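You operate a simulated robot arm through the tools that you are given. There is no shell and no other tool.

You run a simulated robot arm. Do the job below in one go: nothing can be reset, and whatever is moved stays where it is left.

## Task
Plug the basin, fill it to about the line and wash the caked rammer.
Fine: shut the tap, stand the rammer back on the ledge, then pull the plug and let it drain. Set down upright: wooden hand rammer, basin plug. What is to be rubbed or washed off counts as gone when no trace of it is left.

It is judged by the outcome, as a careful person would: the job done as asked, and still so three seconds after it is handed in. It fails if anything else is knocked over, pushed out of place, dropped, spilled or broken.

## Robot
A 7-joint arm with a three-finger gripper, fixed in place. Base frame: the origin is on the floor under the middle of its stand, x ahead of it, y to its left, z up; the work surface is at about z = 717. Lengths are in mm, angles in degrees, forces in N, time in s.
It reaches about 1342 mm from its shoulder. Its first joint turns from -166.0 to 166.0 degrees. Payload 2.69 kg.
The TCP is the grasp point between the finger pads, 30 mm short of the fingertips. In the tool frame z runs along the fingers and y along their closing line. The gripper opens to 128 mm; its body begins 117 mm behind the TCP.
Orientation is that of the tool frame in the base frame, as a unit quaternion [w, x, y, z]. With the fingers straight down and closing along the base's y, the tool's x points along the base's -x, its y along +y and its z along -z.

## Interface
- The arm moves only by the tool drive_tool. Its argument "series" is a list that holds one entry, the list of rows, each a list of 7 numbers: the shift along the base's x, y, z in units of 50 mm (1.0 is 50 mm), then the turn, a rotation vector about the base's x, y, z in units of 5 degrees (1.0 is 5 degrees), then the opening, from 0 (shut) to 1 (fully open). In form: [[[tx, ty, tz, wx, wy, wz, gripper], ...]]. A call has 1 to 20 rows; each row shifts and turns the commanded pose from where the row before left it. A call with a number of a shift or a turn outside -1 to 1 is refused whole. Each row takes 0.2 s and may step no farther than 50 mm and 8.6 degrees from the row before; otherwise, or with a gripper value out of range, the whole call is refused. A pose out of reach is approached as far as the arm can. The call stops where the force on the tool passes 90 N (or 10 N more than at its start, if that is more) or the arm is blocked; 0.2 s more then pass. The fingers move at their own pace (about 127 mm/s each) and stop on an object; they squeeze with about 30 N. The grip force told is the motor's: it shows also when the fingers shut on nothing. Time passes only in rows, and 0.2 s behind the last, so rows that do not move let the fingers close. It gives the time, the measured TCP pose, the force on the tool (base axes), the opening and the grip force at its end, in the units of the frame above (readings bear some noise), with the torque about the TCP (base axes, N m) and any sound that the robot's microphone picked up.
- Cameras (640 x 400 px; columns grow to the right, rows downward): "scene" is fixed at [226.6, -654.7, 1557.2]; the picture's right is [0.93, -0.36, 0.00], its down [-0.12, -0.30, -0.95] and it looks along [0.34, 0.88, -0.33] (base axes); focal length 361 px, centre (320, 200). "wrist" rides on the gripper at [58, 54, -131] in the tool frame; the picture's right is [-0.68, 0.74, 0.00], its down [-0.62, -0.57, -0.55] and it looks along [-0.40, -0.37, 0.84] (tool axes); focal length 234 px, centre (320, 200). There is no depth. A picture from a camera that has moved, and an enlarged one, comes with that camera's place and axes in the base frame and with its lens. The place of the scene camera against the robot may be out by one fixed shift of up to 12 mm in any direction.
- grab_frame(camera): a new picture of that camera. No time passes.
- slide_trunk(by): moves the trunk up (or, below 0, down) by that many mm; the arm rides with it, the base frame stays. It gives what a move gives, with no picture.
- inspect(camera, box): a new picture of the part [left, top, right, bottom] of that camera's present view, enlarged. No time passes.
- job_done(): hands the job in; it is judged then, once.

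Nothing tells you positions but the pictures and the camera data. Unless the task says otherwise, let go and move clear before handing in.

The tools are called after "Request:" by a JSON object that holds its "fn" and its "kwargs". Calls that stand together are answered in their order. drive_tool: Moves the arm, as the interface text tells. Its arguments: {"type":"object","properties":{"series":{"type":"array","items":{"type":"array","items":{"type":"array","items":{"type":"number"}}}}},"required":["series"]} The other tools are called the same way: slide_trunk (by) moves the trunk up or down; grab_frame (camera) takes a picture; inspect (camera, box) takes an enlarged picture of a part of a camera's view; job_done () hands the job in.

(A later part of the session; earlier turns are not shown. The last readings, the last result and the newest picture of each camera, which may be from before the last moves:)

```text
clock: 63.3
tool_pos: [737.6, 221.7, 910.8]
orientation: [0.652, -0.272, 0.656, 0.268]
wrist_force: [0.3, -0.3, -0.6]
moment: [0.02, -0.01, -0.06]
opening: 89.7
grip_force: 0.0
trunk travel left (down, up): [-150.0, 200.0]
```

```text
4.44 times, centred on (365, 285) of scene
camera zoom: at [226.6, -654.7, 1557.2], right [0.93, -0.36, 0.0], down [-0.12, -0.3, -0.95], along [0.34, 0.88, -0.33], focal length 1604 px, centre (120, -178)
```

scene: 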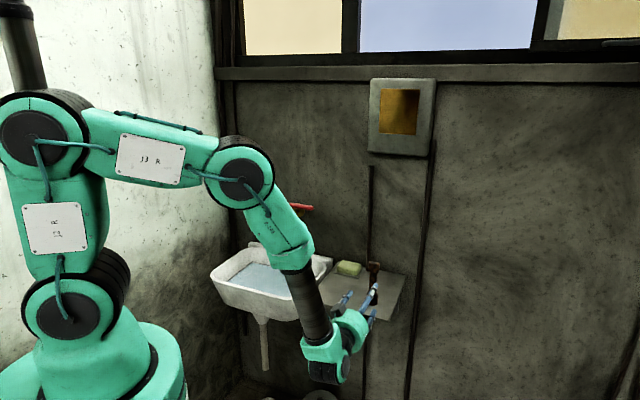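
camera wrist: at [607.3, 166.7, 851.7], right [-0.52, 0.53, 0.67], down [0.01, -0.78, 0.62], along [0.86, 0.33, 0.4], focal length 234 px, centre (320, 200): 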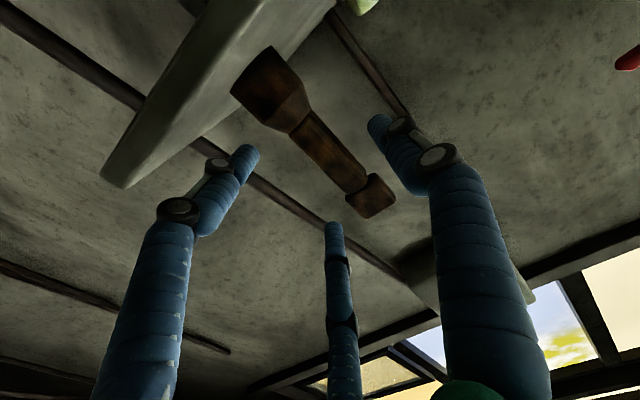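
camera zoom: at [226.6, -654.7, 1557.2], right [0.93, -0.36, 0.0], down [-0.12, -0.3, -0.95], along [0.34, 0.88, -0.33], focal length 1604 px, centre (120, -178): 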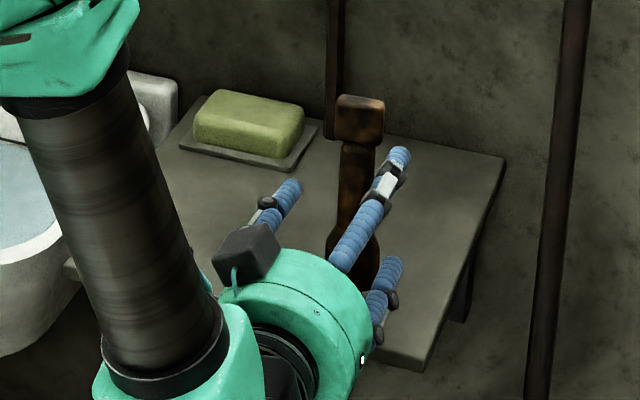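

The clearance looks good on both sides. I'll go the last 33 mm so the handle sits near the fingertips, then shift 5 mm to centre it.

Request:
{"fn": "drive_tool", "kwargs": {"series": [[[0.233, 0.233, 0.02, 0, 0, 0, 0.7], [0.233, 0.233, 0.02, 0, 0, 0, 0.7], [0, 0, 0, 0, 0, 0, 0.7]]]}}

Request:
{"fn": "grab_frame", "kwargs": {"camera": "wrist"}}

Request:
{"fn": "inspect", "kwargs": {"camera": "scene", "box": [330, 245, 400, 315]}}

```text
clock: 64.1
tool_pos: [760.8, 243.5, 910.8]
orientation: [0.652, -0.271, 0.656, 0.267]
wrist_force: [-0.4, -1.0, -0.5]
moment: [0.01, -0.02, 0.0]
opening: 89.5
grip_force: 0.1
trunk travel left (down, up): [-150.0, 200.0]
```

```text
taken
camera wrist: at [630.1, 187.8, 852.0], right [-0.52, 0.53, 0.67], down [0.01, -0.78, 0.62], along [0.86, 0.33, 0.4], focal length 234 px, centre (320, 200)
```

wrist: 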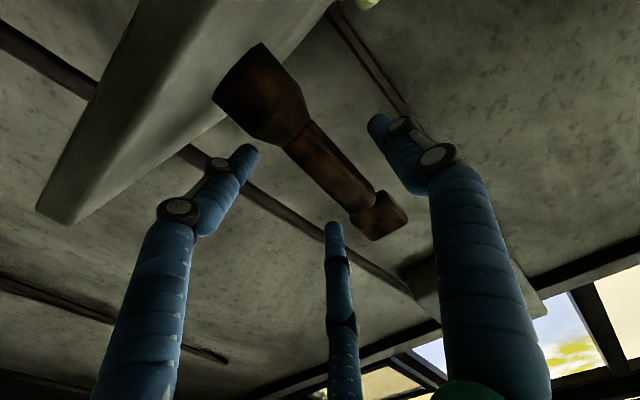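

```text
5.71 times, centred on (365, 280) of scene
camera zoom: at [226.6, -654.7, 1557.2], right [0.93, -0.36, 0.0], down [-0.12, -0.3, -0.95], along [0.34, 0.88, -0.33], focal length 2062 px, centre (63, -257)
```

zoom: 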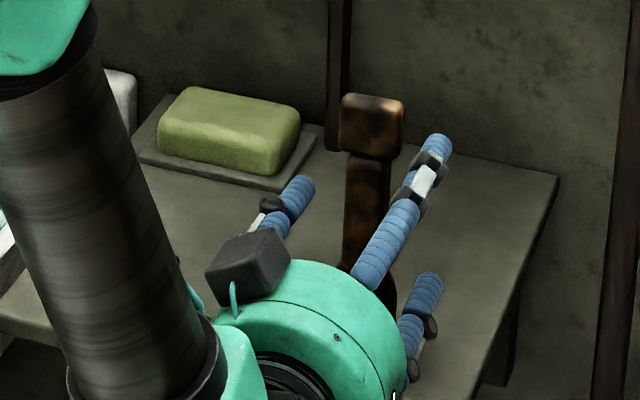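

The handle is 16 mm past the TCP, as planned. I'll shift 6.5 mm toward the basin side and close partly to check centring.

Request:
{"fn": "drive_tool", "kwargs": {"series": [[[-0.092, 0.092, 0, 0, 0, 0, 0.7], [0, 0, 0, 0, 0, 0, 0.42], [0, 0, 0, 0, 0, 0, 0.42]]]}}

Request:
{"fn": "grab_frame", "kwargs": {"camera": "wrist"}}

Request:
{"fn": "inspect", "kwargs": {"camera": "wrist", "box": [210, 30, 420, 240]}}

```text
clock: 64.9
tool_pos: [754.9, 246.4, 912.2]
orientation: [0.652, -0.272, 0.655, 0.268]
wrist_force: [0.3, -0.3, 0.4]
moment: [0.0, 0.01, -0.01]
opening: 53.6
grip_force: 0.1
trunk travel left (down, up): [-150.0, 200.0]
```

```text
taken
camera wrist: at [624.6, 192.2, 853.3], right [-0.52, 0.53, 0.67], down [0.01, -0.78, 0.62], along [0.86, 0.33, 0.4], focal length 234 px, centre (320, 200)
```

wrist: 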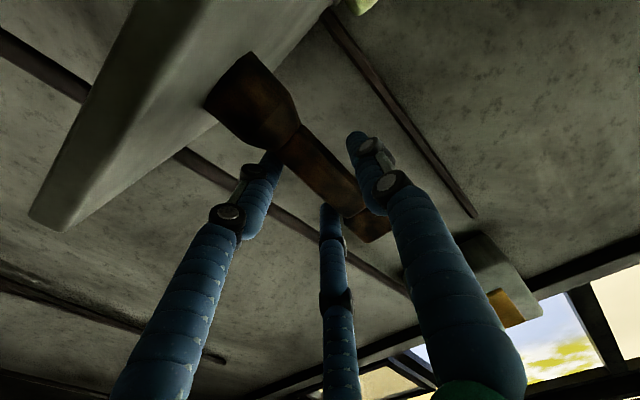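

```text
1.90 times, centred on (315, 135) of wrist
camera zoom: at [624.6, 192.2, 853.3], right [-0.52, 0.53, 0.67], down [0.01, -0.78, 0.62], along [0.86, 0.33, 0.4], focal length 446 px, centre (330, 324)
```

zoom: 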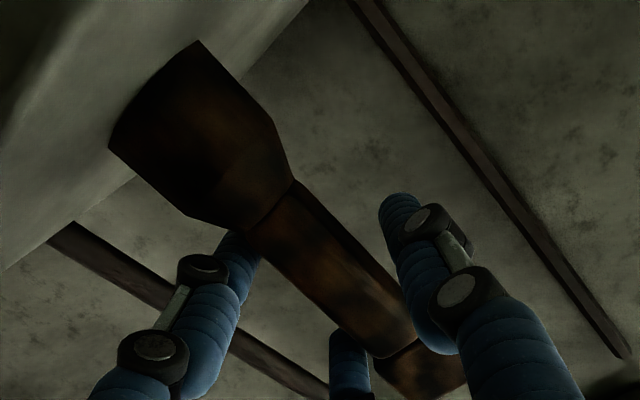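

Centring looks right, so I'll close on the handle.

Request:
{"fn": "drive_tool", "kwargs": {"series": [[[0, 0, 0, 0, 0, 0, 0.3], [0, 0, 0, 0, 0, 0, 0.2], [0, 0, 0, 0, 0, 0, 0.05], [0, 0, 0, 0, 0, 0, 0.05], [0, 0, 0, 0, 0, 0, 0.05]]]}}

Request:
{"fn": "inspect", "kwargs": {"camera": "wrist", "box": [210, 30, 420, 240]}}

Request:
{"fn": "inspect", "kwargs": {"camera": "scene", "box": [330, 245, 400, 315]}}

```text
clock: 66.1
tool_pos: [755.5, 247.2, 912.6]
orientation: [0.652, -0.272, 0.655, 0.268]
wrist_force: [0.3, 0.4, 0.1]
moment: [0.12, 0.05, 0.03]
opening: 36.0
grip_force: 30.4
trunk travel left (down, up): [-150.0, 200.0]
```

```text
1.90 times, centred on (315, 135) of wrist
camera zoom: at [624.6, 192.2, 853.3], right [-0.52, 0.53, 0.67], down [0.01, -0.78, 0.62], along [0.86, 0.33, 0.4], focal length 446 px, centre (330, 324)
```

zoom: 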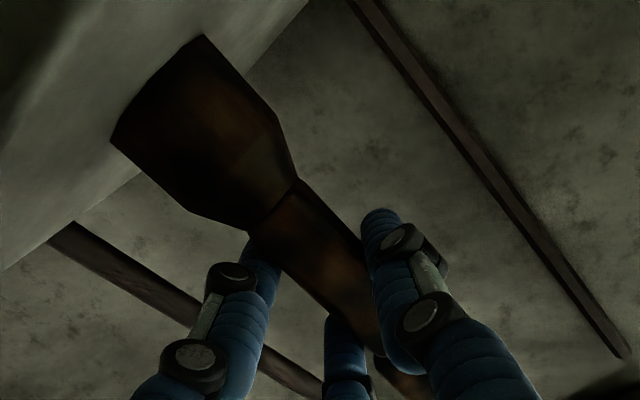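

```text
5.71 times, centred on (365, 280) of scene
camera zoom: at [226.6, -654.7, 1557.2], right [0.93, -0.36, 0.0], down [-0.12, -0.3, -0.95], along [0.34, 0.88, -0.33], focal length 2062 px, centre (63, -257)
```

zoom: 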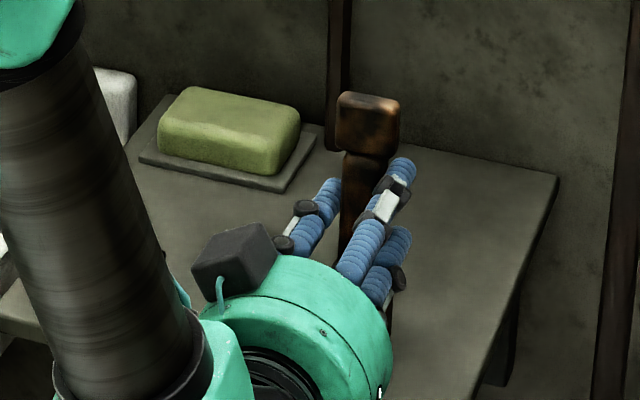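

The handle is gripped (36 mm, 30 N). I'll lift straight up a little and check that it hangs steady.

Request:
{"fn": "drive_tool", "kwargs": {"series": [[[0, 0, 0.2, 0, 0, 0, 0.05], [0, 0, 0.5, 0, 0, 0, 0.05], [0, 0, 0.8, 0, 0, 0, 0.05], [0, 0, 0, 0, 0, 0, 0.05]]]}}

Request:
{"fn": "grab_frame", "kwargs": {"camera": "wrist"}}

Request:
{"fn": "inspect", "kwargs": {"camera": "scene", "box": [320, 210, 410, 320]}}

```text
clock: 67.1
tool_pos: [749.7, 248.1, 985.5]
orientation: [0.652, -0.271, 0.655, 0.268]
wrist_force: [0.0, 0.1, -2.3]
moment: [-0.08, 0.02, -0.06]
opening: 36.0
grip_force: 30.5
trunk travel left (down, up): [-150.0, 200.0]
```

```text
taken
camera wrist: at [619.7, 193.6, 927.4], right [-0.52, 0.53, 0.67], down [0.01, -0.78, 0.62], along [0.86, 0.33, 0.4], focal length 234 px, centre (320, 200)
```

wrist: 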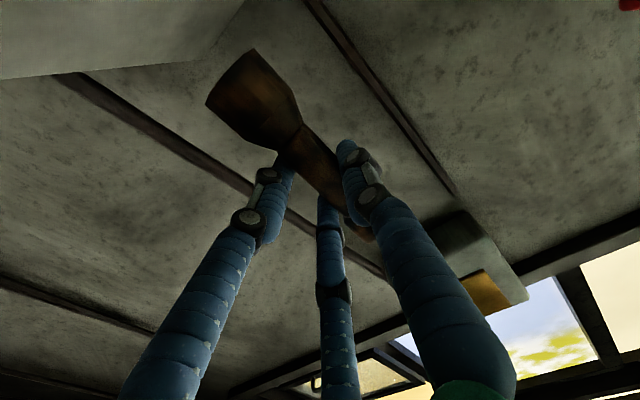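

```text
3.64 times, centred on (365, 265) of scene
camera zoom: at [226.6, -654.7, 1557.2], right [0.93, -0.36, 0.0], down [-0.12, -0.3, -0.95], along [0.34, 0.88, -0.33], focal length 1312 px, centre (156, -36)
```

zoom: 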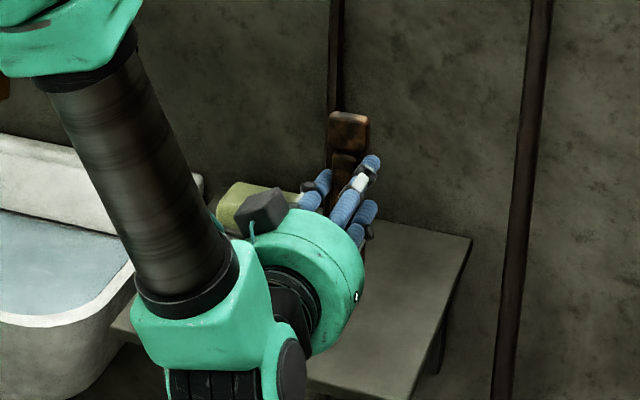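

The rammer is held upright and steady. I'll back off from the ledge, then roll the hand 90° about the wall normal so the rammer lies level along the basin's length, moving left as it turns.

Request:
{"fn": "drive_tool", "kwargs": {"series": [[[-0.3, -0.3, 0, 0, 0, 0, 0.05], [-0.6, -0.6, 0, 0, 0, 0, 0.05], [-0.6, -0.6, 0, 0, 0, 0, 0.05], [-0.1, -0.1, 0, 0, 0, 0, 0.05], [-0.25, 0.25, 0, 0.5, 0.5, 0, 0.05], [-0.358, 0.358, 0, 0.707, 0.707, 0, 0.05], [-0.358, 0.358, 0, 0.707, 0.707, 0, 0.05], [-0.358, 0.358, 0, 0.707, 0.707, 0, 0.05], [-0.358, 0.358, 0, 0.707, 0.707, 0, 0.05], [-0.358, 0.358, 0, 0.707, 0.707, 0, 0.05], [-0.358, 0.358, 0, 0.707, 0.707, 0, 0.05], [-0.358, 0.358, 0, 0.707, 0.707, 0, 0.05]]]}}

Request:
{"fn": "grab_frame", "kwargs": {"camera": "wrist"}}

Request:
{"fn": "grab_frame", "kwargs": {"camera": "scene"}}

```text
clock: 69.7
tool_pos: [535.9, 307.3, 986.8]
orientation: [0.526, -0.041, 0.708, 0.469]
wrist_force: [-0.1, -0.7, -2.1]
moment: [-0.08, 0.02, 0.02]
opening: 36.0
grip_force: 29.9
trunk travel left (down, up): [-150.0, 200.0]
```

```text
taken
camera wrist: at [389.1, 269.1, 974.8], right [-0.11, 0.12, 0.99], down [0.2, -0.97, 0.14], along [0.97, 0.21, 0.08], focal length 234 px, centre (320, 200)
```

wrist: 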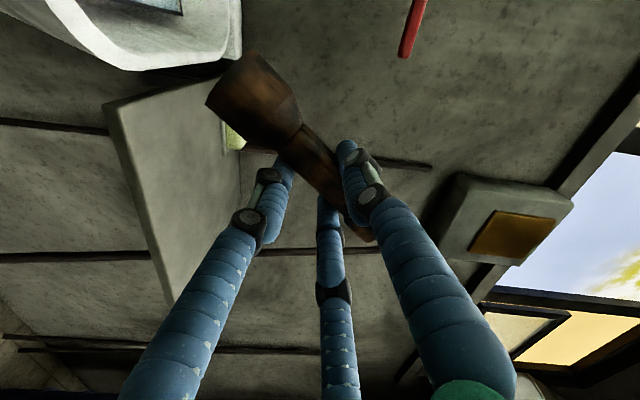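

```text
taken
```

scene: 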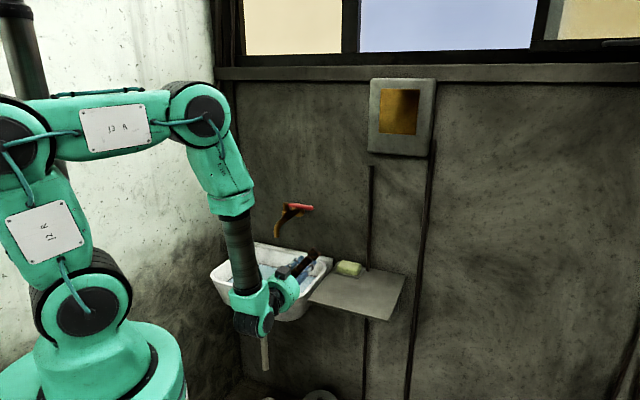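

Request:
{"fn": "drive_tool", "kwargs": {"series": [[[-0.336, 0.336, 0, 0.707, 0.707, 0, 0.05], [-0.336, 0.336, 0, 0.707, 0.707, 0, 0.05], [-0.336, 0.336, 0, 0.707, 0.707, 0, 0.05], [-0.336, 0.336, 0, 0.707, 0.707, 0, 0.05], [-0.336, 0.336, 0, 0.707, 0.707, 0, 0.05], [-0.336, 0.336, 0, 0.707, 0.707, 0, 0.05], [-0.336, 0.336, 0, 0.707, 0.707, 0, 0.05], [-0.336, 0.336, 0, 0.707, 0.707, 0, 0.05], [-0.336, 0.336, 0, 0.707, 0.707, 0, 0.05], [-0.336, 0.336, 0, 0.707, 0.707, 0, 0.05], [-0.336, 0.336, 0, 0.2, 0.2, 0, 0.05], [0, 0, 0, 0, 0, 0, 0.05]]]}}

Request:
{"fn": "grab_frame", "kwargs": {"camera": "wrist"}}

Request:
{"fn": "grab_frame", "kwargs": {"camera": "scene"}}

```text
clock: 72.3
tool_pos: [404.5, 304.9, 991.9]
orientation: [0.266, 0.263, 0.657, 0.654]
wrist_force: [-0.9, -0.6, -2.9]
moment: [-0.07, -0.02, 0.0]
opening: 35.9
grip_force: 29.9
out of reach, approached as far as the arm can: row 3, 4, 5, 6, 7, 8, 9, 10, 11
trunk travel left (down, up): [-150.0, 200.0]
```

```text
taken
camera wrist: at [271.6, 250.7, 1044.3], right [0.48, -0.47, 0.74], down [0.06, -0.83, -0.56], along [0.87, 0.32, -0.37], focal length 234 px, centre (320, 200)
```

wrist: 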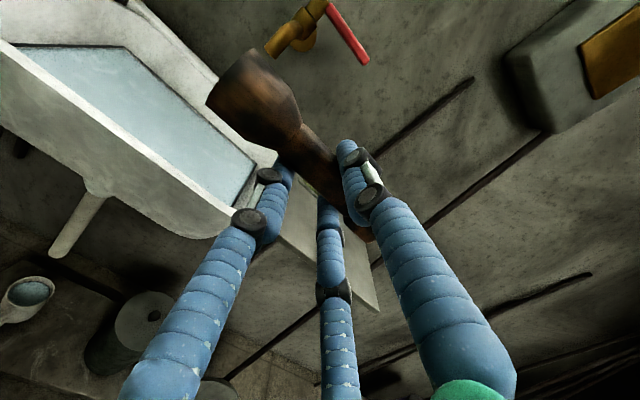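

```text
taken
```

scene: 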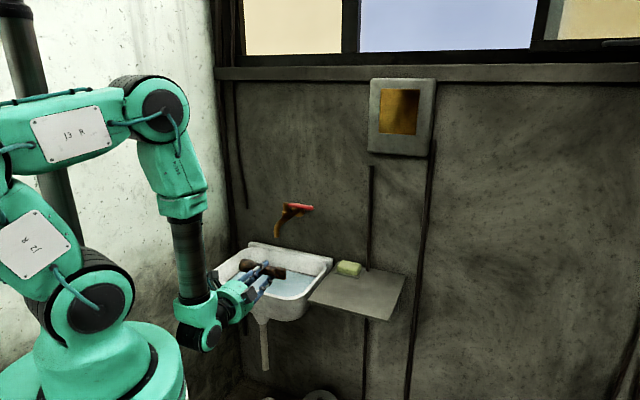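

The hand couldn't reach the far position while horizontal, but the roll itself finished. Pitching it down should free the arm, so I'll do that in stages.

Request:
{"fn": "drive_tool", "kwargs": {"series": [[[0, 0, 0, -0.707, 0.707, 0, 0.05], [0, 0, 0, -0.707, 0.707, 0, 0.05], [0, 0, 0, -0.707, 0.707, 0, 0.05]]]}}

Request:
{"fn": "grab_frame", "kwargs": {"camera": "scene"}}

```text
clock: 73.1
tool_pos: [402.9, 303.2, 991.0]
orientation: [0.231, 0.3, 0.736, 0.561]
wrist_force: [0.0, 0.5, -3.7]
moment: [-0.07, 0.01, -0.02]
opening: 35.9
grip_force: 29.9
trunk travel left (down, up): [-150.0, 200.0]
```

```text
taken
```

scene: 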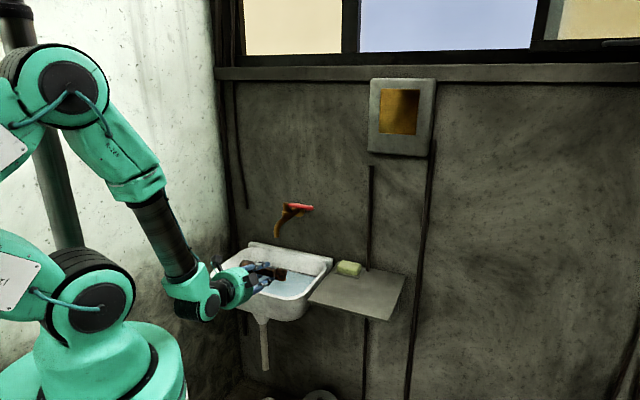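

Request:
{"fn": "drive_tool", "kwargs": {"series": [[[0, 0, 0, -0.707, 0.707, 0, 0.05], [0, 0, 0, -0.707, 0.707, 0, 0.05], [0, 0, 0, -0.707, 0.707, 0, 0.05], [0, 0, 0, -0.707, 0.707, 0, 0.05], [0, 0, 0, -0.707, 0.707, 0, 0.05], [0, 0, 0, -0.707, 0.707, 0, 0.05], [0, 0, 0, -0.707, 0.707, 0, 0.05], [0, 0, 0, -0.707, 0.707, 0, 0.05], [0, 0, 0, -0.707, 0.707, 0, 0.05], [0, 0, 0, -0.707, 0.707, 0, 0.05], [0, 0, 0, -0.707, 0.707, 0, 0.05], [0, 0, 0, 0, 0, 0, 0.05]]]}}

Request:
{"fn": "grab_frame", "kwargs": {"camera": "scene"}}

Request:
{"fn": "grab_frame", "kwargs": {"camera": "wrist"}}

```text
clock: 75.7
tool_pos: [405.6, 306.2, 990.2]
orientation: [0.064, 0.374, 0.911, 0.16]
wrist_force: [1.8, 1.4, -3.8]
moment: [-0.13, 0.05, 0.0]
opening: 35.5
grip_force: 30.2
trunk travel left (down, up): [-150.0, 200.0]
```

```text
taken
```

scene: 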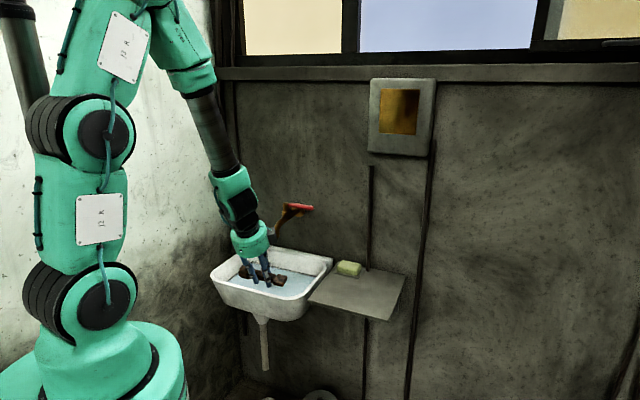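

```text
taken
camera wrist: at [368.8, 350.1, 1130.8], right [0.97, 0.02, 0.25], down [-0.06, -0.94, 0.32], along [0.24, -0.33, -0.91], focal length 234 px, centre (320, 200)
```

wrist: 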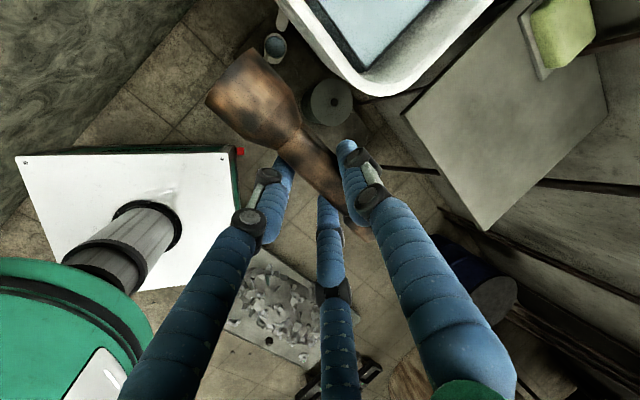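

The hand now points down with a 20° tilt and the rammer is level along the basin. I'll zoom in to record what the caked dirt looks like.

Request:
{"fn": "inspect", "kwargs": {"camera": "wrist", "box": [195, 40, 385, 250]}}

Request:
{"fn": "inspect", "kwargs": {"camera": "scene", "box": [225, 245, 305, 305]}}

```text
1.90 times, centred on (290, 145) of wrist
camera zoom: at [368.8, 350.1, 1130.8], right [0.97, 0.02, 0.25], down [-0.06, -0.94, 0.32], along [0.24, -0.33, -0.91], focal length 446 px, centre (377, 305)
```

zoom: 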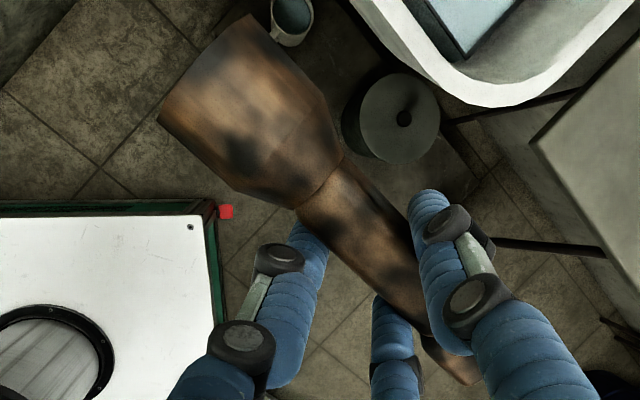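

```text
6.67 times, centred on (265, 275) of scene
camera zoom: at [226.6, -654.7, 1557.2], right [0.93, -0.36, 0.0], down [-0.12, -0.3, -0.95], along [0.34, 0.88, -0.33], focal length 2406 px, centre (687, -300)
```

zoom: 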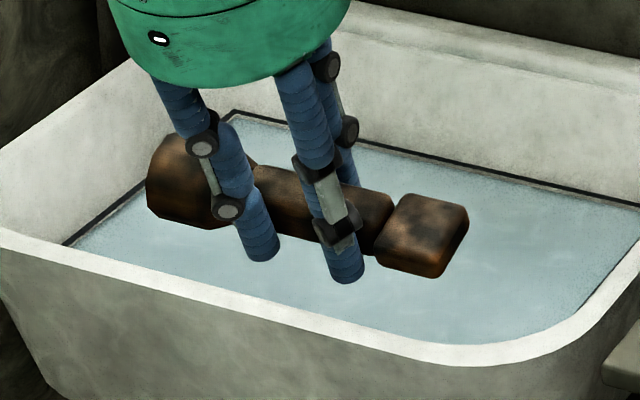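

The dark patches are the caked dirt. I'll carry the rammer over the basin, to the left of the spout and above the rim.

Request:
{"fn": "drive_tool", "kwargs": {"series": [[[-0.208, 0.756, 0, 0, 0, 0, 0.05], [-0.208, 0.756, 0, 0, 0, 0, 0.05], [-0.208, 0.756, 0, 0, 0, 0, 0.05], [-0.208, 0.756, 0, 0, 0, 0, 0.05], [-0.208, 0.756, 0, 0, 0, 0, 0.05], [0.403, 0.403, -0.45, 0, 0, 0, 0.05], [0.403, 0.403, -0.45, 0, 0, 0, 0.05], [0.403, 0.403, -0.45, 0, 0, 0, 0.05], [0.403, 0.403, -0.45, 0, 0, 0, 0.05], [0, 0, 0, 0, 0, 0, 0.05]]]}}

Request:
{"fn": "grab_frame", "kwargs": {"camera": "scene"}}

Request:
{"fn": "grab_frame", "kwargs": {"camera": "wrist"}}

Request:
{"fn": "inspect", "kwargs": {"camera": "scene", "box": [210, 180, 340, 310]}}

```text
clock: 77.9
tool_pos: [435.5, 575.4, 901.2]
orientation: [0.065, 0.373, 0.911, 0.161]
wrist_force: [0.0, 0.7, -2.6]
moment: [-0.07, -0.01, 0.02]
opening: 35.8
grip_force: 30.1
trunk travel left (down, up): [-150.0, 200.0]
```

```text
taken
```

scene: 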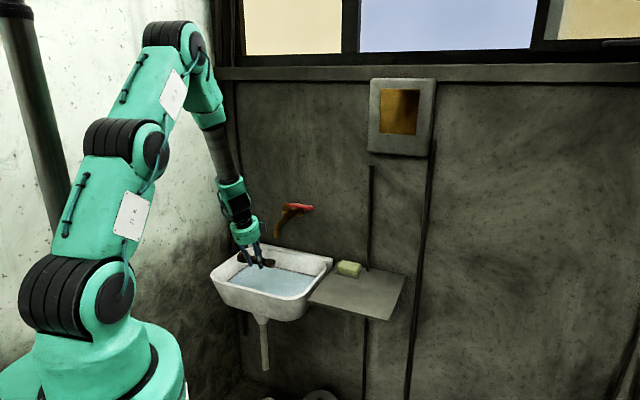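

```text
taken
camera wrist: at [398.6, 619.8, 1042.3], right [0.97, 0.02, 0.25], down [-0.06, -0.94, 0.32], along [0.24, -0.33, -0.91], focal length 234 px, centre (320, 200)
```

wrist: 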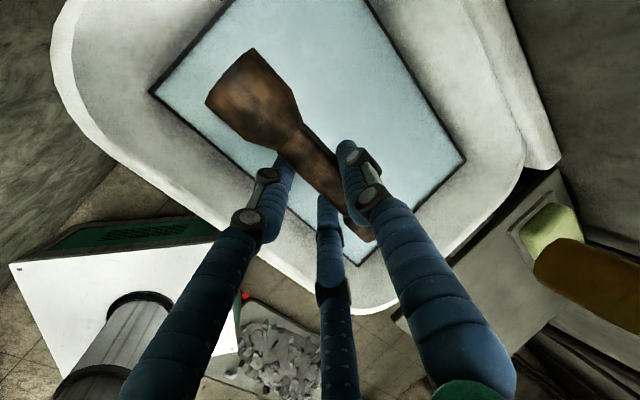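

```text
3.08 times, centred on (275, 245) of scene
camera zoom: at [226.6, -654.7, 1557.2], right [0.93, -0.36, 0.0], down [-0.12, -0.3, -0.95], along [0.34, 0.88, -0.33], focal length 1110 px, centre (458, 62)
```

zoom: 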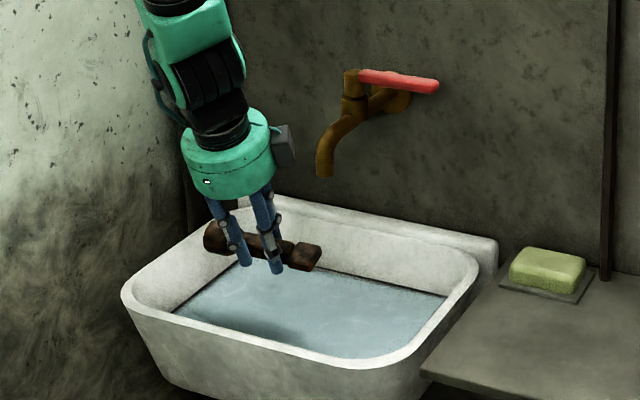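

The rammer is over the water with room around it. I'll lower it gently into the water.

Request:
{"fn": "drive_tool", "kwargs": {"series": [[[0, 0, -0.6, 0, 0, 0, 0.05], [0, 0, -0.6, 0, 0, 0, 0.05], [0, 0, -0.4, 0, 0, 0, 0.05], [0, 0, -0.25, 0, 0, 0, 0.05], [0, 0, -0.25, 0, 0, 0, 0.05], [0, 0, -0.25, 0, 0, 0, 0.05], [0, 0, -0.2, 0, 0, 0, 0.05], [0, 0, 0, 0, 0, 0, 0.05]]]}}

Request:
{"fn": "grab_frame", "kwargs": {"camera": "wrist"}}

Request:
{"fn": "inspect", "kwargs": {"camera": "scene", "box": [210, 220, 320, 310]}}

```text
clock: 79.7
tool_pos: [433.0, 572.8, 772.8]
orientation: [0.064, 0.374, 0.911, 0.161]
wrist_force: [-0.2, 0.0, -2.6]
moment: [-0.03, -0.01, 0.01]
opening: 35.9
grip_force: 29.7
trunk travel left (down, up): [-150.0, 200.0]
```

```text
taken
camera wrist: at [396.1, 617.6, 914.4], right [0.97, 0.02, 0.25], down [-0.06, -0.95, 0.32], along [0.24, -0.33, -0.91], focal length 234 px, centre (320, 200)
```

wrist: 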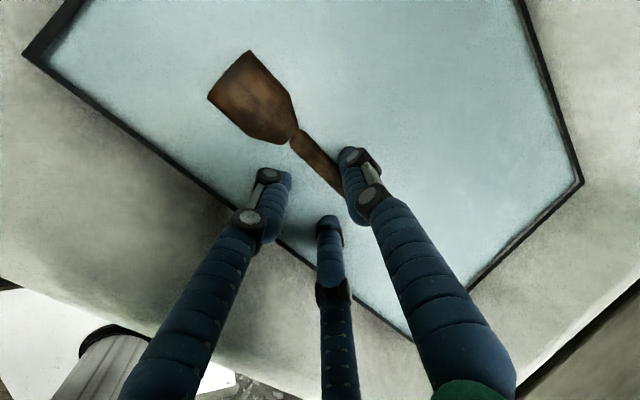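

```text
4.44 times, centred on (265, 265) of scene
camera zoom: at [226.6, -654.7, 1557.2], right [0.93, -0.36, 0.0], down [-0.12, -0.3, -0.95], along [0.34, 0.88, -0.33], focal length 1604 px, centre (564, -89)
```

zoom: 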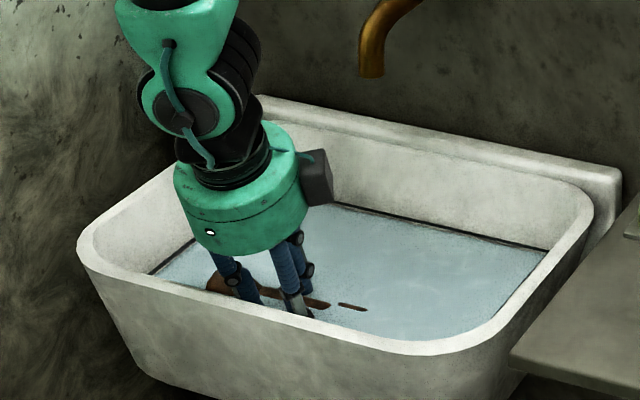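

The rammer is mostly under. I'll go a bit deeper in small steps, watching for contact with the floor.

Request:
{"fn": "drive_tool", "kwargs": {"series": [[[0, 0, -0.08, 0, 0, 0, 0.05], [0, 0, -0.08, 0, 0, 0, 0.05], [0, 0, -0.06, 0, 0, 0, 0.05], [0, 0, 0, 0, 0, 0, 0.05]]]}}

Request:
{"fn": "grab_frame", "kwargs": {"camera": "wrist"}}

Request:
{"fn": "inspect", "kwargs": {"camera": "scene", "box": [230, 250, 310, 300]}}

```text
clock: 80.7
tool_pos: [431.9, 572.5, 763.7]
orientation: [0.064, 0.374, 0.911, 0.161]
wrist_force: [0.4, 0.4, -3.0]
moment: [-0.04, -0.02, -0.01]
opening: 35.8
grip_force: 29.7
trunk travel left (down, up): [-150.0, 200.0]
```

```text
taken
camera wrist: at [396.0, 617.3, 904.6], right [0.97, 0.02, 0.25], down [-0.07, -0.95, 0.32], along [0.24, -0.33, -0.91], focal length 234 px, centre (320, 200)
```

wrist: 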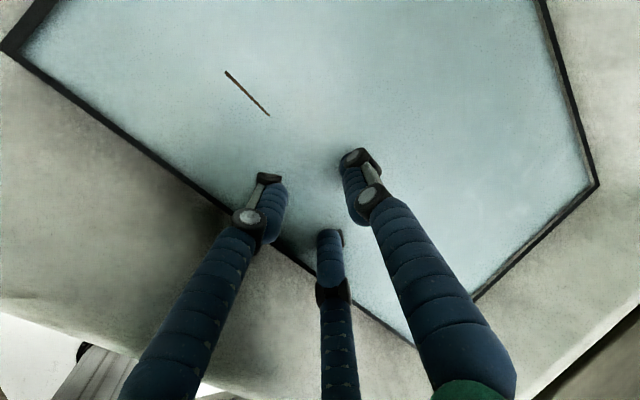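

```text
8.00 times, centred on (270, 275) of scene
camera zoom: at [226.6, -654.7, 1557.2], right [0.93, -0.36, 0.0], down [-0.12, -0.3, -0.95], along [0.34, 0.88, -0.33], focal length 2887 px, centre (720, -400)
```

zoom: 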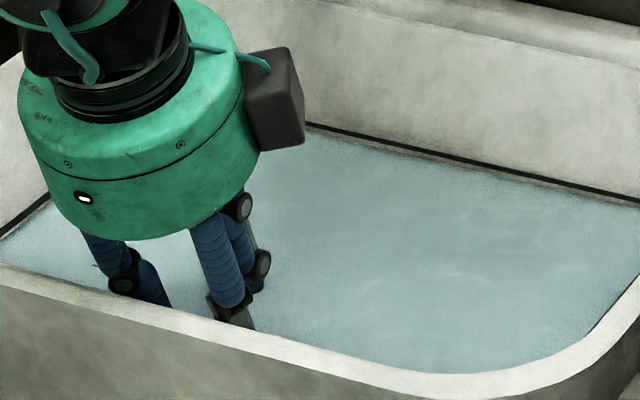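

Only a sliver of the butt is above water and nothing touches the floor. I'll go 4 mm deeper and swish it gently back and forth.

Request:
{"fn": "drive_tool", "kwargs": {"series": [[[0, 0, -0.08, 0, 0, 0, 0.05], [0.4, -0.4, 0, 0, 0, 0, 0.05], [0.4, -0.4, 0, 0, 0, 0, 0.05], [-0.4, 0.4, 0, 0, 0, 0, 0.05], [-0.4, 0.4, 0, 0, 0, 0, 0.05], [-0.4, 0.4, 0, 0, 0, 0, 0.05], [0.4, -0.4, 0, 0, 0, 0, 0.05], [0.28, 0.28, 0, 0, 0, 0, 0.05], [0.28, 0.28, 0, 0, 0, 0, 0.05], [-0.28, -0.28, 0, 0, 0, 0, 0.05], [-0.28, -0.28, 0, 0, 0, 0, 0.05], [0.28, 0.28, 0, 0, 0, 0, 0.05], [0.28, 0.28, 0, 0, 0, 0, 0.05], [-0.28, -0.28, 0, 0, 0, 0, 0.05], [-0.28, -0.28, 0, 0, 0, 0, 0.05]]]}}

Request:
{"fn": "grab_frame", "kwargs": {"camera": "wrist"}}

Request:
{"fn": "grab_frame", "kwargs": {"camera": "scene"}}

```text
clock: 83.9
tool_pos: [432.0, 573.5, 759.9]
orientation: [0.064, 0.373, 0.912, 0.161]
wrist_force: [0.3, -0.6, -2.4]
moment: [-0.1, 0.02, -0.01]
opening: 35.8
grip_force: 29.2
trunk travel left (down, up): [-150.0, 200.0]
```

```text
taken
camera wrist: at [395.7, 617.4, 901.6], right [0.97, 0.02, 0.25], down [-0.06, -0.95, 0.32], along [0.24, -0.33, -0.91], focal length 234 px, centre (320, 200)
```

wrist: 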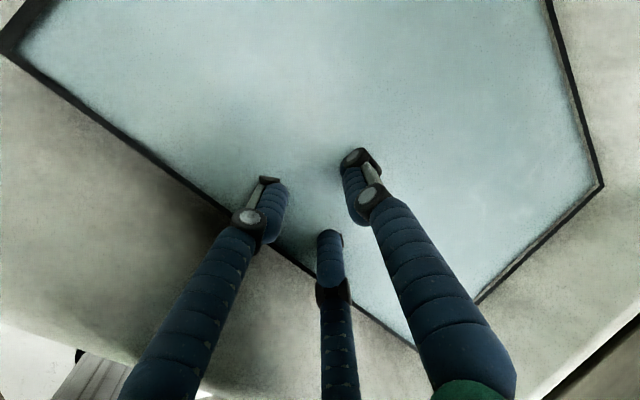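

```text
taken
```

scene: 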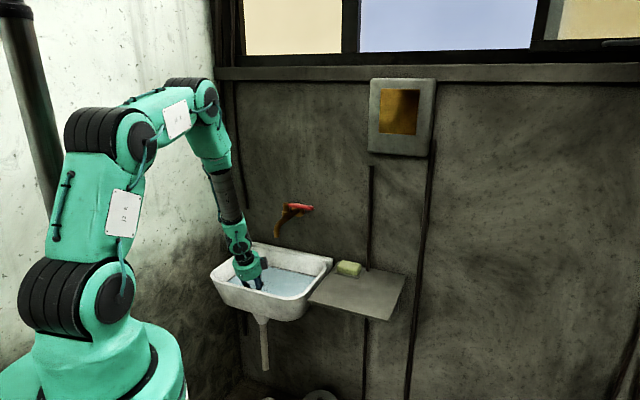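

It is fully submerged. I'll lift it out to see how much dirt has come off.

Request:
{"fn": "drive_tool", "kwargs": {"series": [[[0, 0, 0.3, 0, 0, 0, 0.05], [0, 0, 0.4, 0, 0, 0, 0.05], [0, 0, 0.6, 0, 0, 0, 0.05], [0, 0, 0.6, 0, 0, 0, 0.05], [0, 0, 0.6, 0, 0, 0, 0.05], [0, 0, 0, 0, 0, 0, 0.05]]]}}

Request:
{"fn": "inspect", "kwargs": {"camera": "wrist", "box": [195, 40, 385, 250]}}

Request:
{"fn": "inspect", "kwargs": {"camera": "scene", "box": [225, 245, 305, 305]}}

```text
clock: 85.3
tool_pos: [434.1, 571.6, 886.1]
orientation: [0.064, 0.374, 0.911, 0.161]
wrist_force: [0.0, -0.6, -2.0]
moment: [-0.03, -0.03, 0.0]
opening: 36.0
grip_force: 30.5
trunk travel left (down, up): [-150.0, 200.0]
```

```text
1.90 times, centred on (290, 145) of wrist
camera zoom: at [397.2, 615.3, 1026.6], right [0.97, 0.02, 0.25], down [-0.07, -0.95, 0.32], along [0.24, -0.33, -0.91], focal length 446 px, centre (377, 305)
```

zoom: 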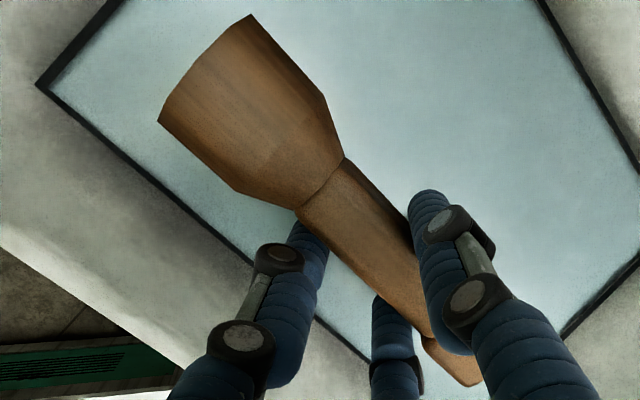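

```text
6.67 times, centred on (265, 275) of scene
camera zoom: at [226.6, -654.7, 1557.2], right [0.93, -0.36, 0.0], down [-0.12, -0.3, -0.95], along [0.34, 0.88, -0.33], focal length 2406 px, centre (687, -300)
```

zoom: 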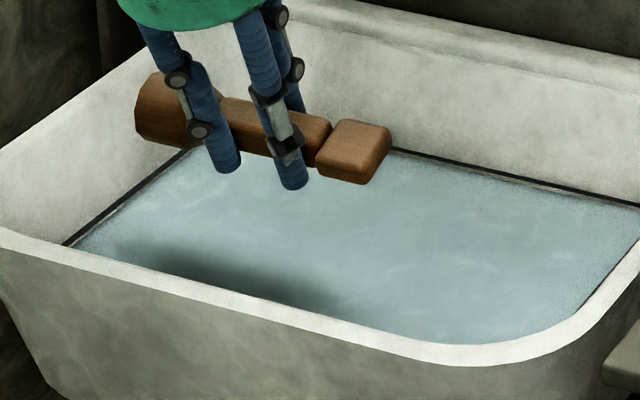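

The visible sides look clean. To be sure of the underside and the gripped area, I'll give it a second, longer dip and swish.

Request:
{"fn": "drive_tool", "kwargs": {"series": [[[0, 0, -0.6, 0, 0, 0, 0.05], [0, 0, -0.6, 0, 0, 0, 0.05], [0, 0, -0.4, 0, 0, 0, 0.05], [0, 0, -0.4, 0, 0, 0, 0.05], [0, 0, -0.3, 0, 0, 0, 0.05], [0, 0, -0.22, 0, 0, 0, 0.05], [0.4, -0.4, 0, 0, 0, 0, 0.05], [0.4, -0.4, 0, 0, 0, 0, 0.05], [-0.4, 0.4, 0, 0, 0, 0, 0.05], [-0.4, 0.4, 0, 0, 0, 0, 0.05], [-0.4, 0.4, 0, 0, 0, 0, 0.05], [0.4, -0.4, 0, 0, 0, 0, 0.05], [0.28, 0.28, 0, 0, 0, 0, 0.05], [0.28, 0.28, 0, 0, 0, 0, 0.05], [-0.28, -0.28, 0, 0, 0, 0, 0.05], [-0.28, -0.28, 0, 0, 0, 0, 0.05], [0.4, -0.4, 0, 0, 0, 0, 0.05], [-0.4, 0.4, 0, 0, 0, 0, 0.05], [0.28, 0.28, 0, 0, 0, 0, 0.05], [-0.28, -0.28, 0, 0, 0, 0, 0.05]]]}}

Request:
{"fn": "grab_frame", "kwargs": {"camera": "wrist"}}

```text
clock: 89.5
tool_pos: [433.9, 574.8, 756.7]
orientation: [0.065, 0.374, 0.911, 0.16]
wrist_force: [0.5, -0.2, -3.4]
moment: [-0.13, -0.03, -0.03]
opening: 35.8
grip_force: 29.8
trunk travel left (down, up): [-150.0, 200.0]
```

```text
taken
camera wrist: at [396.9, 619.2, 897.7], right [0.97, 0.02, 0.25], down [-0.07, -0.94, 0.32], along [0.24, -0.33, -0.91], focal length 234 px, centre (320, 200)
```

wrist: 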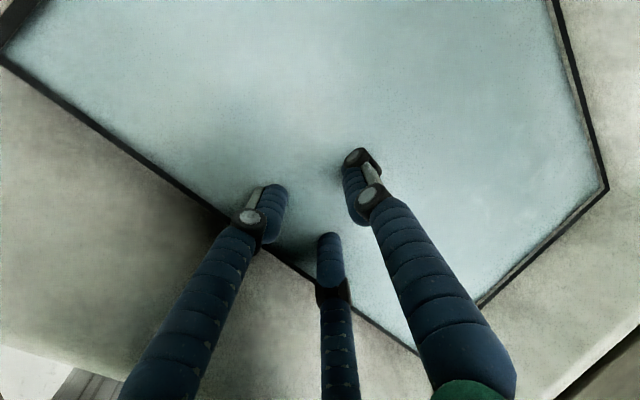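

Request:
{"fn": "drive_tool", "kwargs": {"series": [[[0, 0, 0.3, 0, 0, 0, 0.05], [0, 0, 0.4, 0, 0, 0, 0.05], [0, 0, 0.6, 0, 0, 0, 0.05], [0, 0, 0.6, 0, 0, 0, 0.05], [0, 0, 0.8, 0, 0, 0, 0.05], [0, 0, 0, 0, 0, 0, 0.05]]]}}

Request:
{"fn": "inspect", "kwargs": {"camera": "wrist", "box": [195, 40, 385, 250]}}

Request:
{"fn": "inspect", "kwargs": {"camera": "scene", "box": [225, 245, 305, 305]}}

```text
clock: 90.9
tool_pos: [433.3, 575.4, 897.8]
orientation: [0.064, 0.374, 0.911, 0.162]
wrist_force: [0.1, -1.0, -1.6]
moment: [-0.03, -0.01, 0.02]
opening: 35.8
grip_force: 29.4
trunk travel left (down, up): [-150.0, 200.0]
```

```text
1.90 times, centred on (290, 145) of wrist
camera zoom: at [396.1, 618.5, 1038.9], right [0.97, 0.02, 0.25], down [-0.06, -0.95, 0.32], along [0.24, -0.33, -0.91], focal length 446 px, centre (377, 305)
```

zoom: 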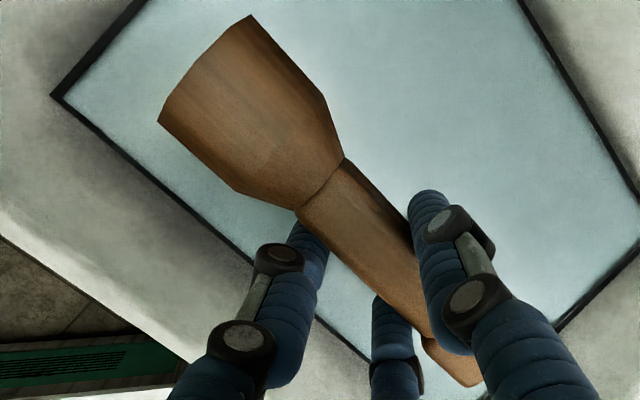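

```text
6.67 times, centred on (265, 275) of scene
camera zoom: at [226.6, -654.7, 1557.2], right [0.93, -0.36, 0.0], down [-0.12, -0.3, -0.95], along [0.34, 0.88, -0.33], focal length 2406 px, centre (687, -300)
```

zoom: 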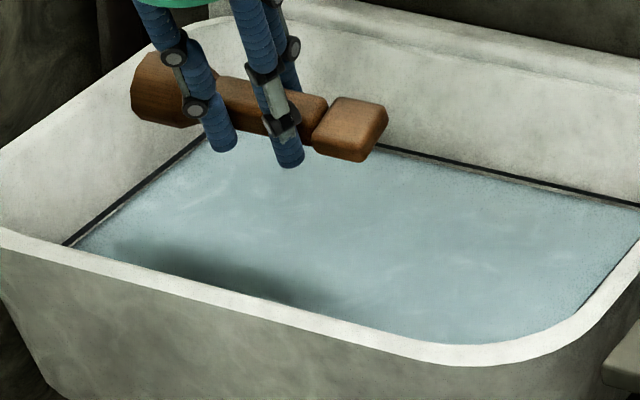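

The rammer is clean wood now. I'll carry it back out over the rim and along the front to the ledge.

Request:
{"fn": "drive_tool", "kwargs": {"series": [[[-0.4, -0.4, 0.45, 0, 0, 0, 0.05], [-0.4, -0.4, 0.45, 0, 0, 0, 0.05], [-0.4, -0.4, 0.45, 0, 0, 0, 0.05], [-0.4, -0.4, 0.45, 0, 0, 0, 0.05], [0.5, -0.5, 0, 0, 0, 0, 0.05], [0.63, -0.63, 0, 0, 0, 0, 0.05], [0.63, -0.63, 0, 0, 0, 0, 0.05], [0.63, -0.63, 0, 0, 0, 0, 0.05], [0.63, -0.63, 0, 0, 0, 0, 0.05], [0.63, -0.63, 0, 0, 0, 0, 0.05], [0.63, -0.63, 0, 0, 0, 0, 0.05], [0.63, -0.63, 0, 0, 0, 0, 0.05], [0.63, -0.63, 0, 0, 0, 0, 0.05], [0.63, -0.63, 0, 0, 0, 0, 0.05], [0.4, -0.4, 0, 0, 0, 0, 0.05], [0, 0, 0, 0, 0, 0, 0.05]]]}}

Request:
{"fn": "grab_frame", "kwargs": {"camera": "scene"}}

```text
clock: 94.3
tool_pos: [682.3, 164.0, 983.3]
orientation: [0.065, 0.373, 0.911, 0.161]
wrist_force: [-0.1, -0.1, -2.2]
moment: [-0.03, -0.03, 0.0]
opening: 35.6
grip_force: 29.9
out of reach, approached as far as the arm can: row 7, 8
trunk travel left (down, up): [-150.0, 200.0]
```

```text
taken
```

scene: 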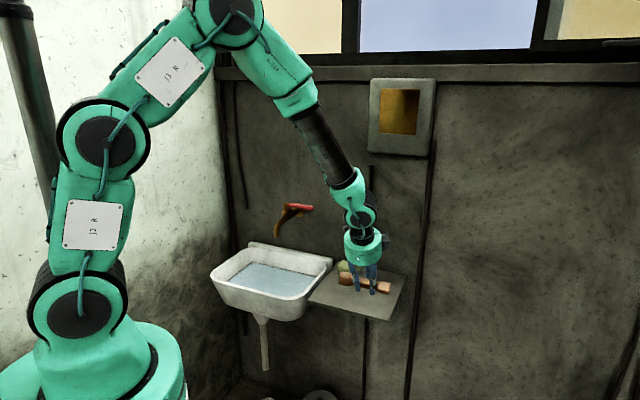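

Request:
{"fn": "drive_tool", "kwargs": {"series": [[[0, 0, 0, 0.707, -0.707, 0, 0.05], [0, 0, 0, 0.707, -0.707, 0, 0.05], [0, 0, 0, 0.707, -0.707, 0, 0.05], [0, 0, 0, 0.707, -0.707, 0, 0.05], [0, 0, 0, 0.707, -0.707, 0, 0.05], [0, 0, 0, 0.707, -0.707, 0, 0.05], [0, 0, 0, 0.707, -0.707, 0, 0.05], [0, 0, 0, 0.707, -0.707, 0, 0.05], [0, 0, 0, 0.707, -0.707, 0, 0.05], [0, 0, 0, 0.707, -0.707, 0, 0.05], [0, 0, 0, 0.707, -0.707, 0, 0.05], [0, 0, 0, 0.707, -0.707, 0, 0.05], [0, 0, 0, 0.707, -0.707, 0, 0.05], [0, 0, 0, 0.707, -0.707, 0, 0.05], [0, 0, 0, 0, 0, 0, 0.05]]]}}

Request:
{"fn": "grab_frame", "kwargs": {"camera": "scene"}}

```text
clock: 97.5
tool_pos: [681.1, 165.9, 983.7]
orientation: [0.27, 0.268, 0.655, 0.653]
wrist_force: [0.7, 0.5, -3.8]
moment: [-0.07, -0.01, 0.03]
opening: 36.0
grip_force: 29.9
trunk travel left (down, up): [-150.0, 200.0]
```

```text
taken
```

scene: 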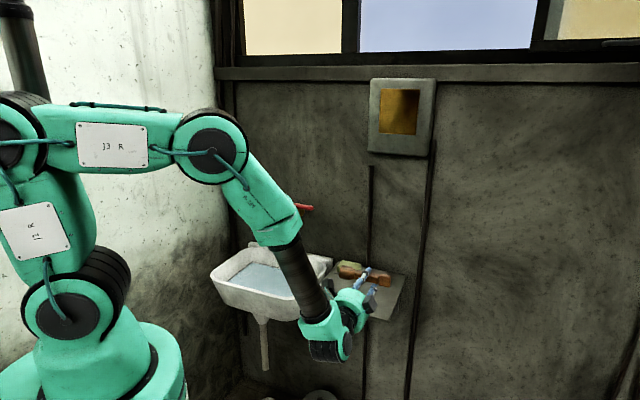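

The hand is horizontal again. Next I'll roll it back 90° so the rammer stands upright.

Request:
{"fn": "drive_tool", "kwargs": {"series": [[[0, 0, 0, -0.707, -0.707, 0, 0.05], [0, 0, 0, -0.707, -0.707, 0, 0.05], [0, 0, 0, -0.707, -0.707, 0, 0.05], [0, 0, 0, -0.707, -0.707, 0, 0.05], [0, 0, 0, -0.707, -0.707, 0, 0.05], [0, 0, 0, -0.707, -0.707, 0, 0.05], [0, 0, 0, -0.707, -0.707, 0, 0.05], [0, 0, 0, -0.707, -0.707, 0, 0.05], [0, 0, 0, -0.707, -0.707, 0, 0.05], [0, 0, 0, -0.707, -0.707, 0, 0.05], [0, 0, 0, -0.707, -0.707, 0, 0.05], [0, 0, 0, -0.707, -0.707, 0, 0.05], [0, 0, 0, -0.707, -0.707, 0, 0.05], [0, 0, 0, -0.707, -0.707, 0, 0.05], [0, 0, 0, -0.707, -0.707, 0, 0.05], [0, 0, 0, -0.707, -0.707, 0, 0.05], [0, 0, 0, -0.707, -0.707, 0, 0.05], [0, 0, 0, -0.707, -0.707, 0, 0.05], [0, 0, 0, 0, 0, 0, 0.05]]]}}

Request:
{"fn": "grab_frame", "kwargs": {"camera": "scene"}}

Request:
{"fn": "grab_frame", "kwargs": {"camera": "wrist"}}

```text
clock: 101.5
tool_pos: [680.5, 164.9, 984.0]
orientation: [0.652, -0.273, 0.654, 0.269]
wrist_force: [0.5, -0.2, -2.2]
moment: [-0.04, -0.02, 0.0]
opening: 35.8
grip_force: 29.9
trunk travel left (down, up): [-150.0, 200.0]
```

```text
taken
```

scene: 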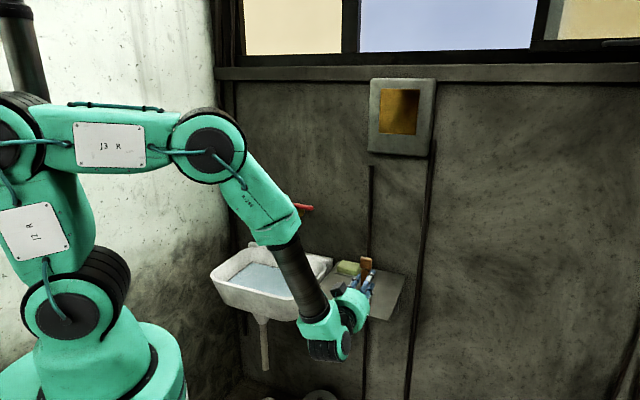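

```text
taken
camera wrist: at [550.6, 109.8, 925.5], right [-0.52, 0.53, 0.67], down [0.01, -0.78, 0.62], along [0.85, 0.33, 0.4], focal length 234 px, centre (320, 200)
```

wrist: 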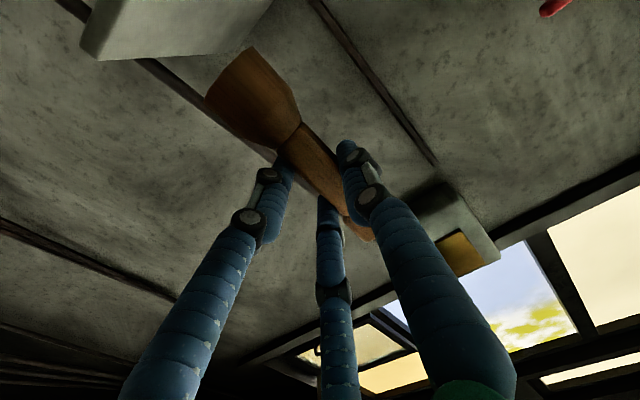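

The orientation matches the pick-up pose. I'll move over the original spot, still above the ledge.

Request:
{"fn": "drive_tool", "kwargs": {"series": [[[0.37, 0.412, 0, 0, 0, 0, 0.05], [0.37, 0.412, 0, 0, 0, 0, 0.05], [0.37, 0.412, 0, 0, 0, 0, 0.05], [0.37, 0.412, 0, 0, 0, 0, 0.05], [0, 0, -0.4, 0, 0, 0, 0.05], [0, 0, -0.5, 0, 0, 0, 0.05], [0, 0, 0, 0, 0, 0, 0.05]]]}}

Request:
{"fn": "grab_frame", "kwargs": {"camera": "wrist"}}

Request:
{"fn": "inspect", "kwargs": {"camera": "scene", "box": [320, 220, 410, 320]}}

```text
clock: 103.1
tool_pos: [754.5, 247.5, 937.1]
orientation: [0.652, -0.272, 0.655, 0.268]
wrist_force: [-0.2, -0.2, -2.4]
moment: [-0.02, -0.01, -0.02]
opening: 36.1
grip_force: 30.3
trunk travel left (down, up): [-150.0, 200.0]
```

```text
taken
camera wrist: at [623.7, 192.7, 879.4], right [-0.52, 0.53, 0.67], down [0.01, -0.78, 0.62], along [0.86, 0.33, 0.4], focal length 234 px, centre (320, 200)
```

wrist: 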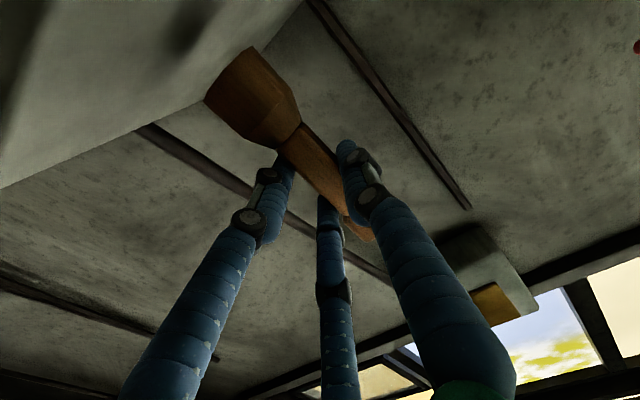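

```text
4.00 times, centred on (365, 270) of scene
camera zoom: at [226.6, -654.7, 1557.2], right [0.93, -0.36, 0.0], down [-0.12, -0.3, -0.95], along [0.34, 0.88, -0.33], focal length 1444 px, centre (140, -80)
```

zoom: 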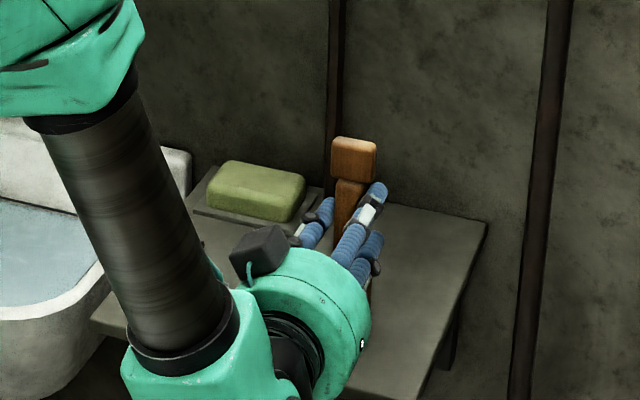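

Request:
{"fn": "drive_tool", "kwargs": {"series": [[[0.01, 0, -0.3, 0, 0, 0, 0.05], [0, 0, -0.12, 0, 0, 0, 0.05], [0, 0, -0.03, 0, 0, 0, 0.05], [0, 0, 0, 0, 0, 0, 0.05]]]}}

```text
clock: 104.1
tool_pos: [754.8, 248.6, 915.3]
orientation: [0.652, -0.272, 0.655, 0.268]
wrist_force: [-0.5, 0.5, -3.5]
moment: [-0.02, 0.02, -0.02]
opening: 35.8
grip_force: 30.0
trunk travel left (down, up): [-150.0, 200.0]
```

Request:
{"fn": "drive_tool", "kwargs": {"series": [[[0, 0, -0.03, 0, 0, 0, 0.05], [0, 0, -0.02, 0, 0, 0, 0.05], [0, 0, -0.02, 0, 0, 0, 0.05], [0, 0, 0, 0, 0, 0, 0.05]]]}}

Request:
{"fn": "inspect", "kwargs": {"camera": "scene", "box": [330, 245, 400, 315]}}

Request:
{"fn": "inspect", "kwargs": {"camera": "wrist", "box": [180, 30, 400, 240]}}

```text
clock: 105.1
tool_pos: [755.1, 247.7, 913.8]
orientation: [0.652, -0.273, 0.655, 0.269]
wrist_force: [0.2, 1.0, -0.4]
moment: [0.09, 0.02, 0.03]
opening: 35.7
grip_force: 30.2
trunk travel left (down, up): [-150.0, 200.0]
```

```text
5.71 times, centred on (365, 280) of scene
camera zoom: at [226.6, -654.7, 1557.2], right [0.93, -0.36, 0.0], down [-0.12, -0.3, -0.95], along [0.34, 0.88, -0.33], focal length 2062 px, centre (63, -257)
```

zoom: 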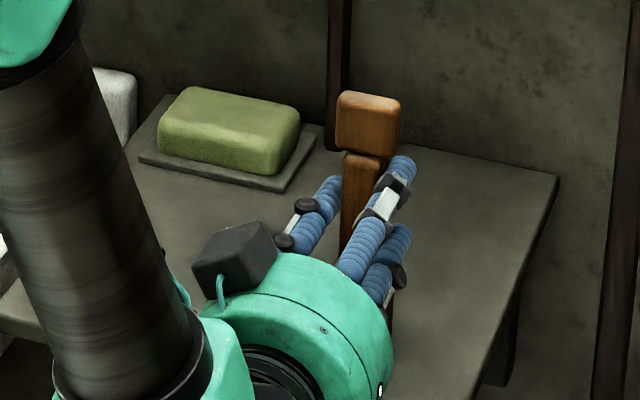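

```text
1.90 times, centred on (290, 135) of wrist
camera zoom: at [625.0, 192.4, 854.4], right [-0.52, 0.53, 0.67], down [0.01, -0.78, 0.62], along [0.85, 0.33, 0.4], focal length 446 px, centre (377, 324)
```

zoom: 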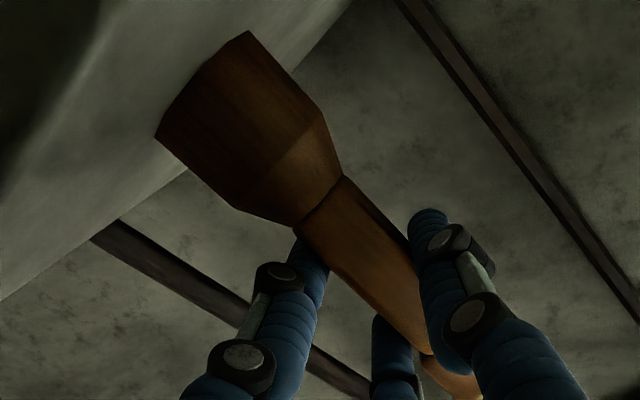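

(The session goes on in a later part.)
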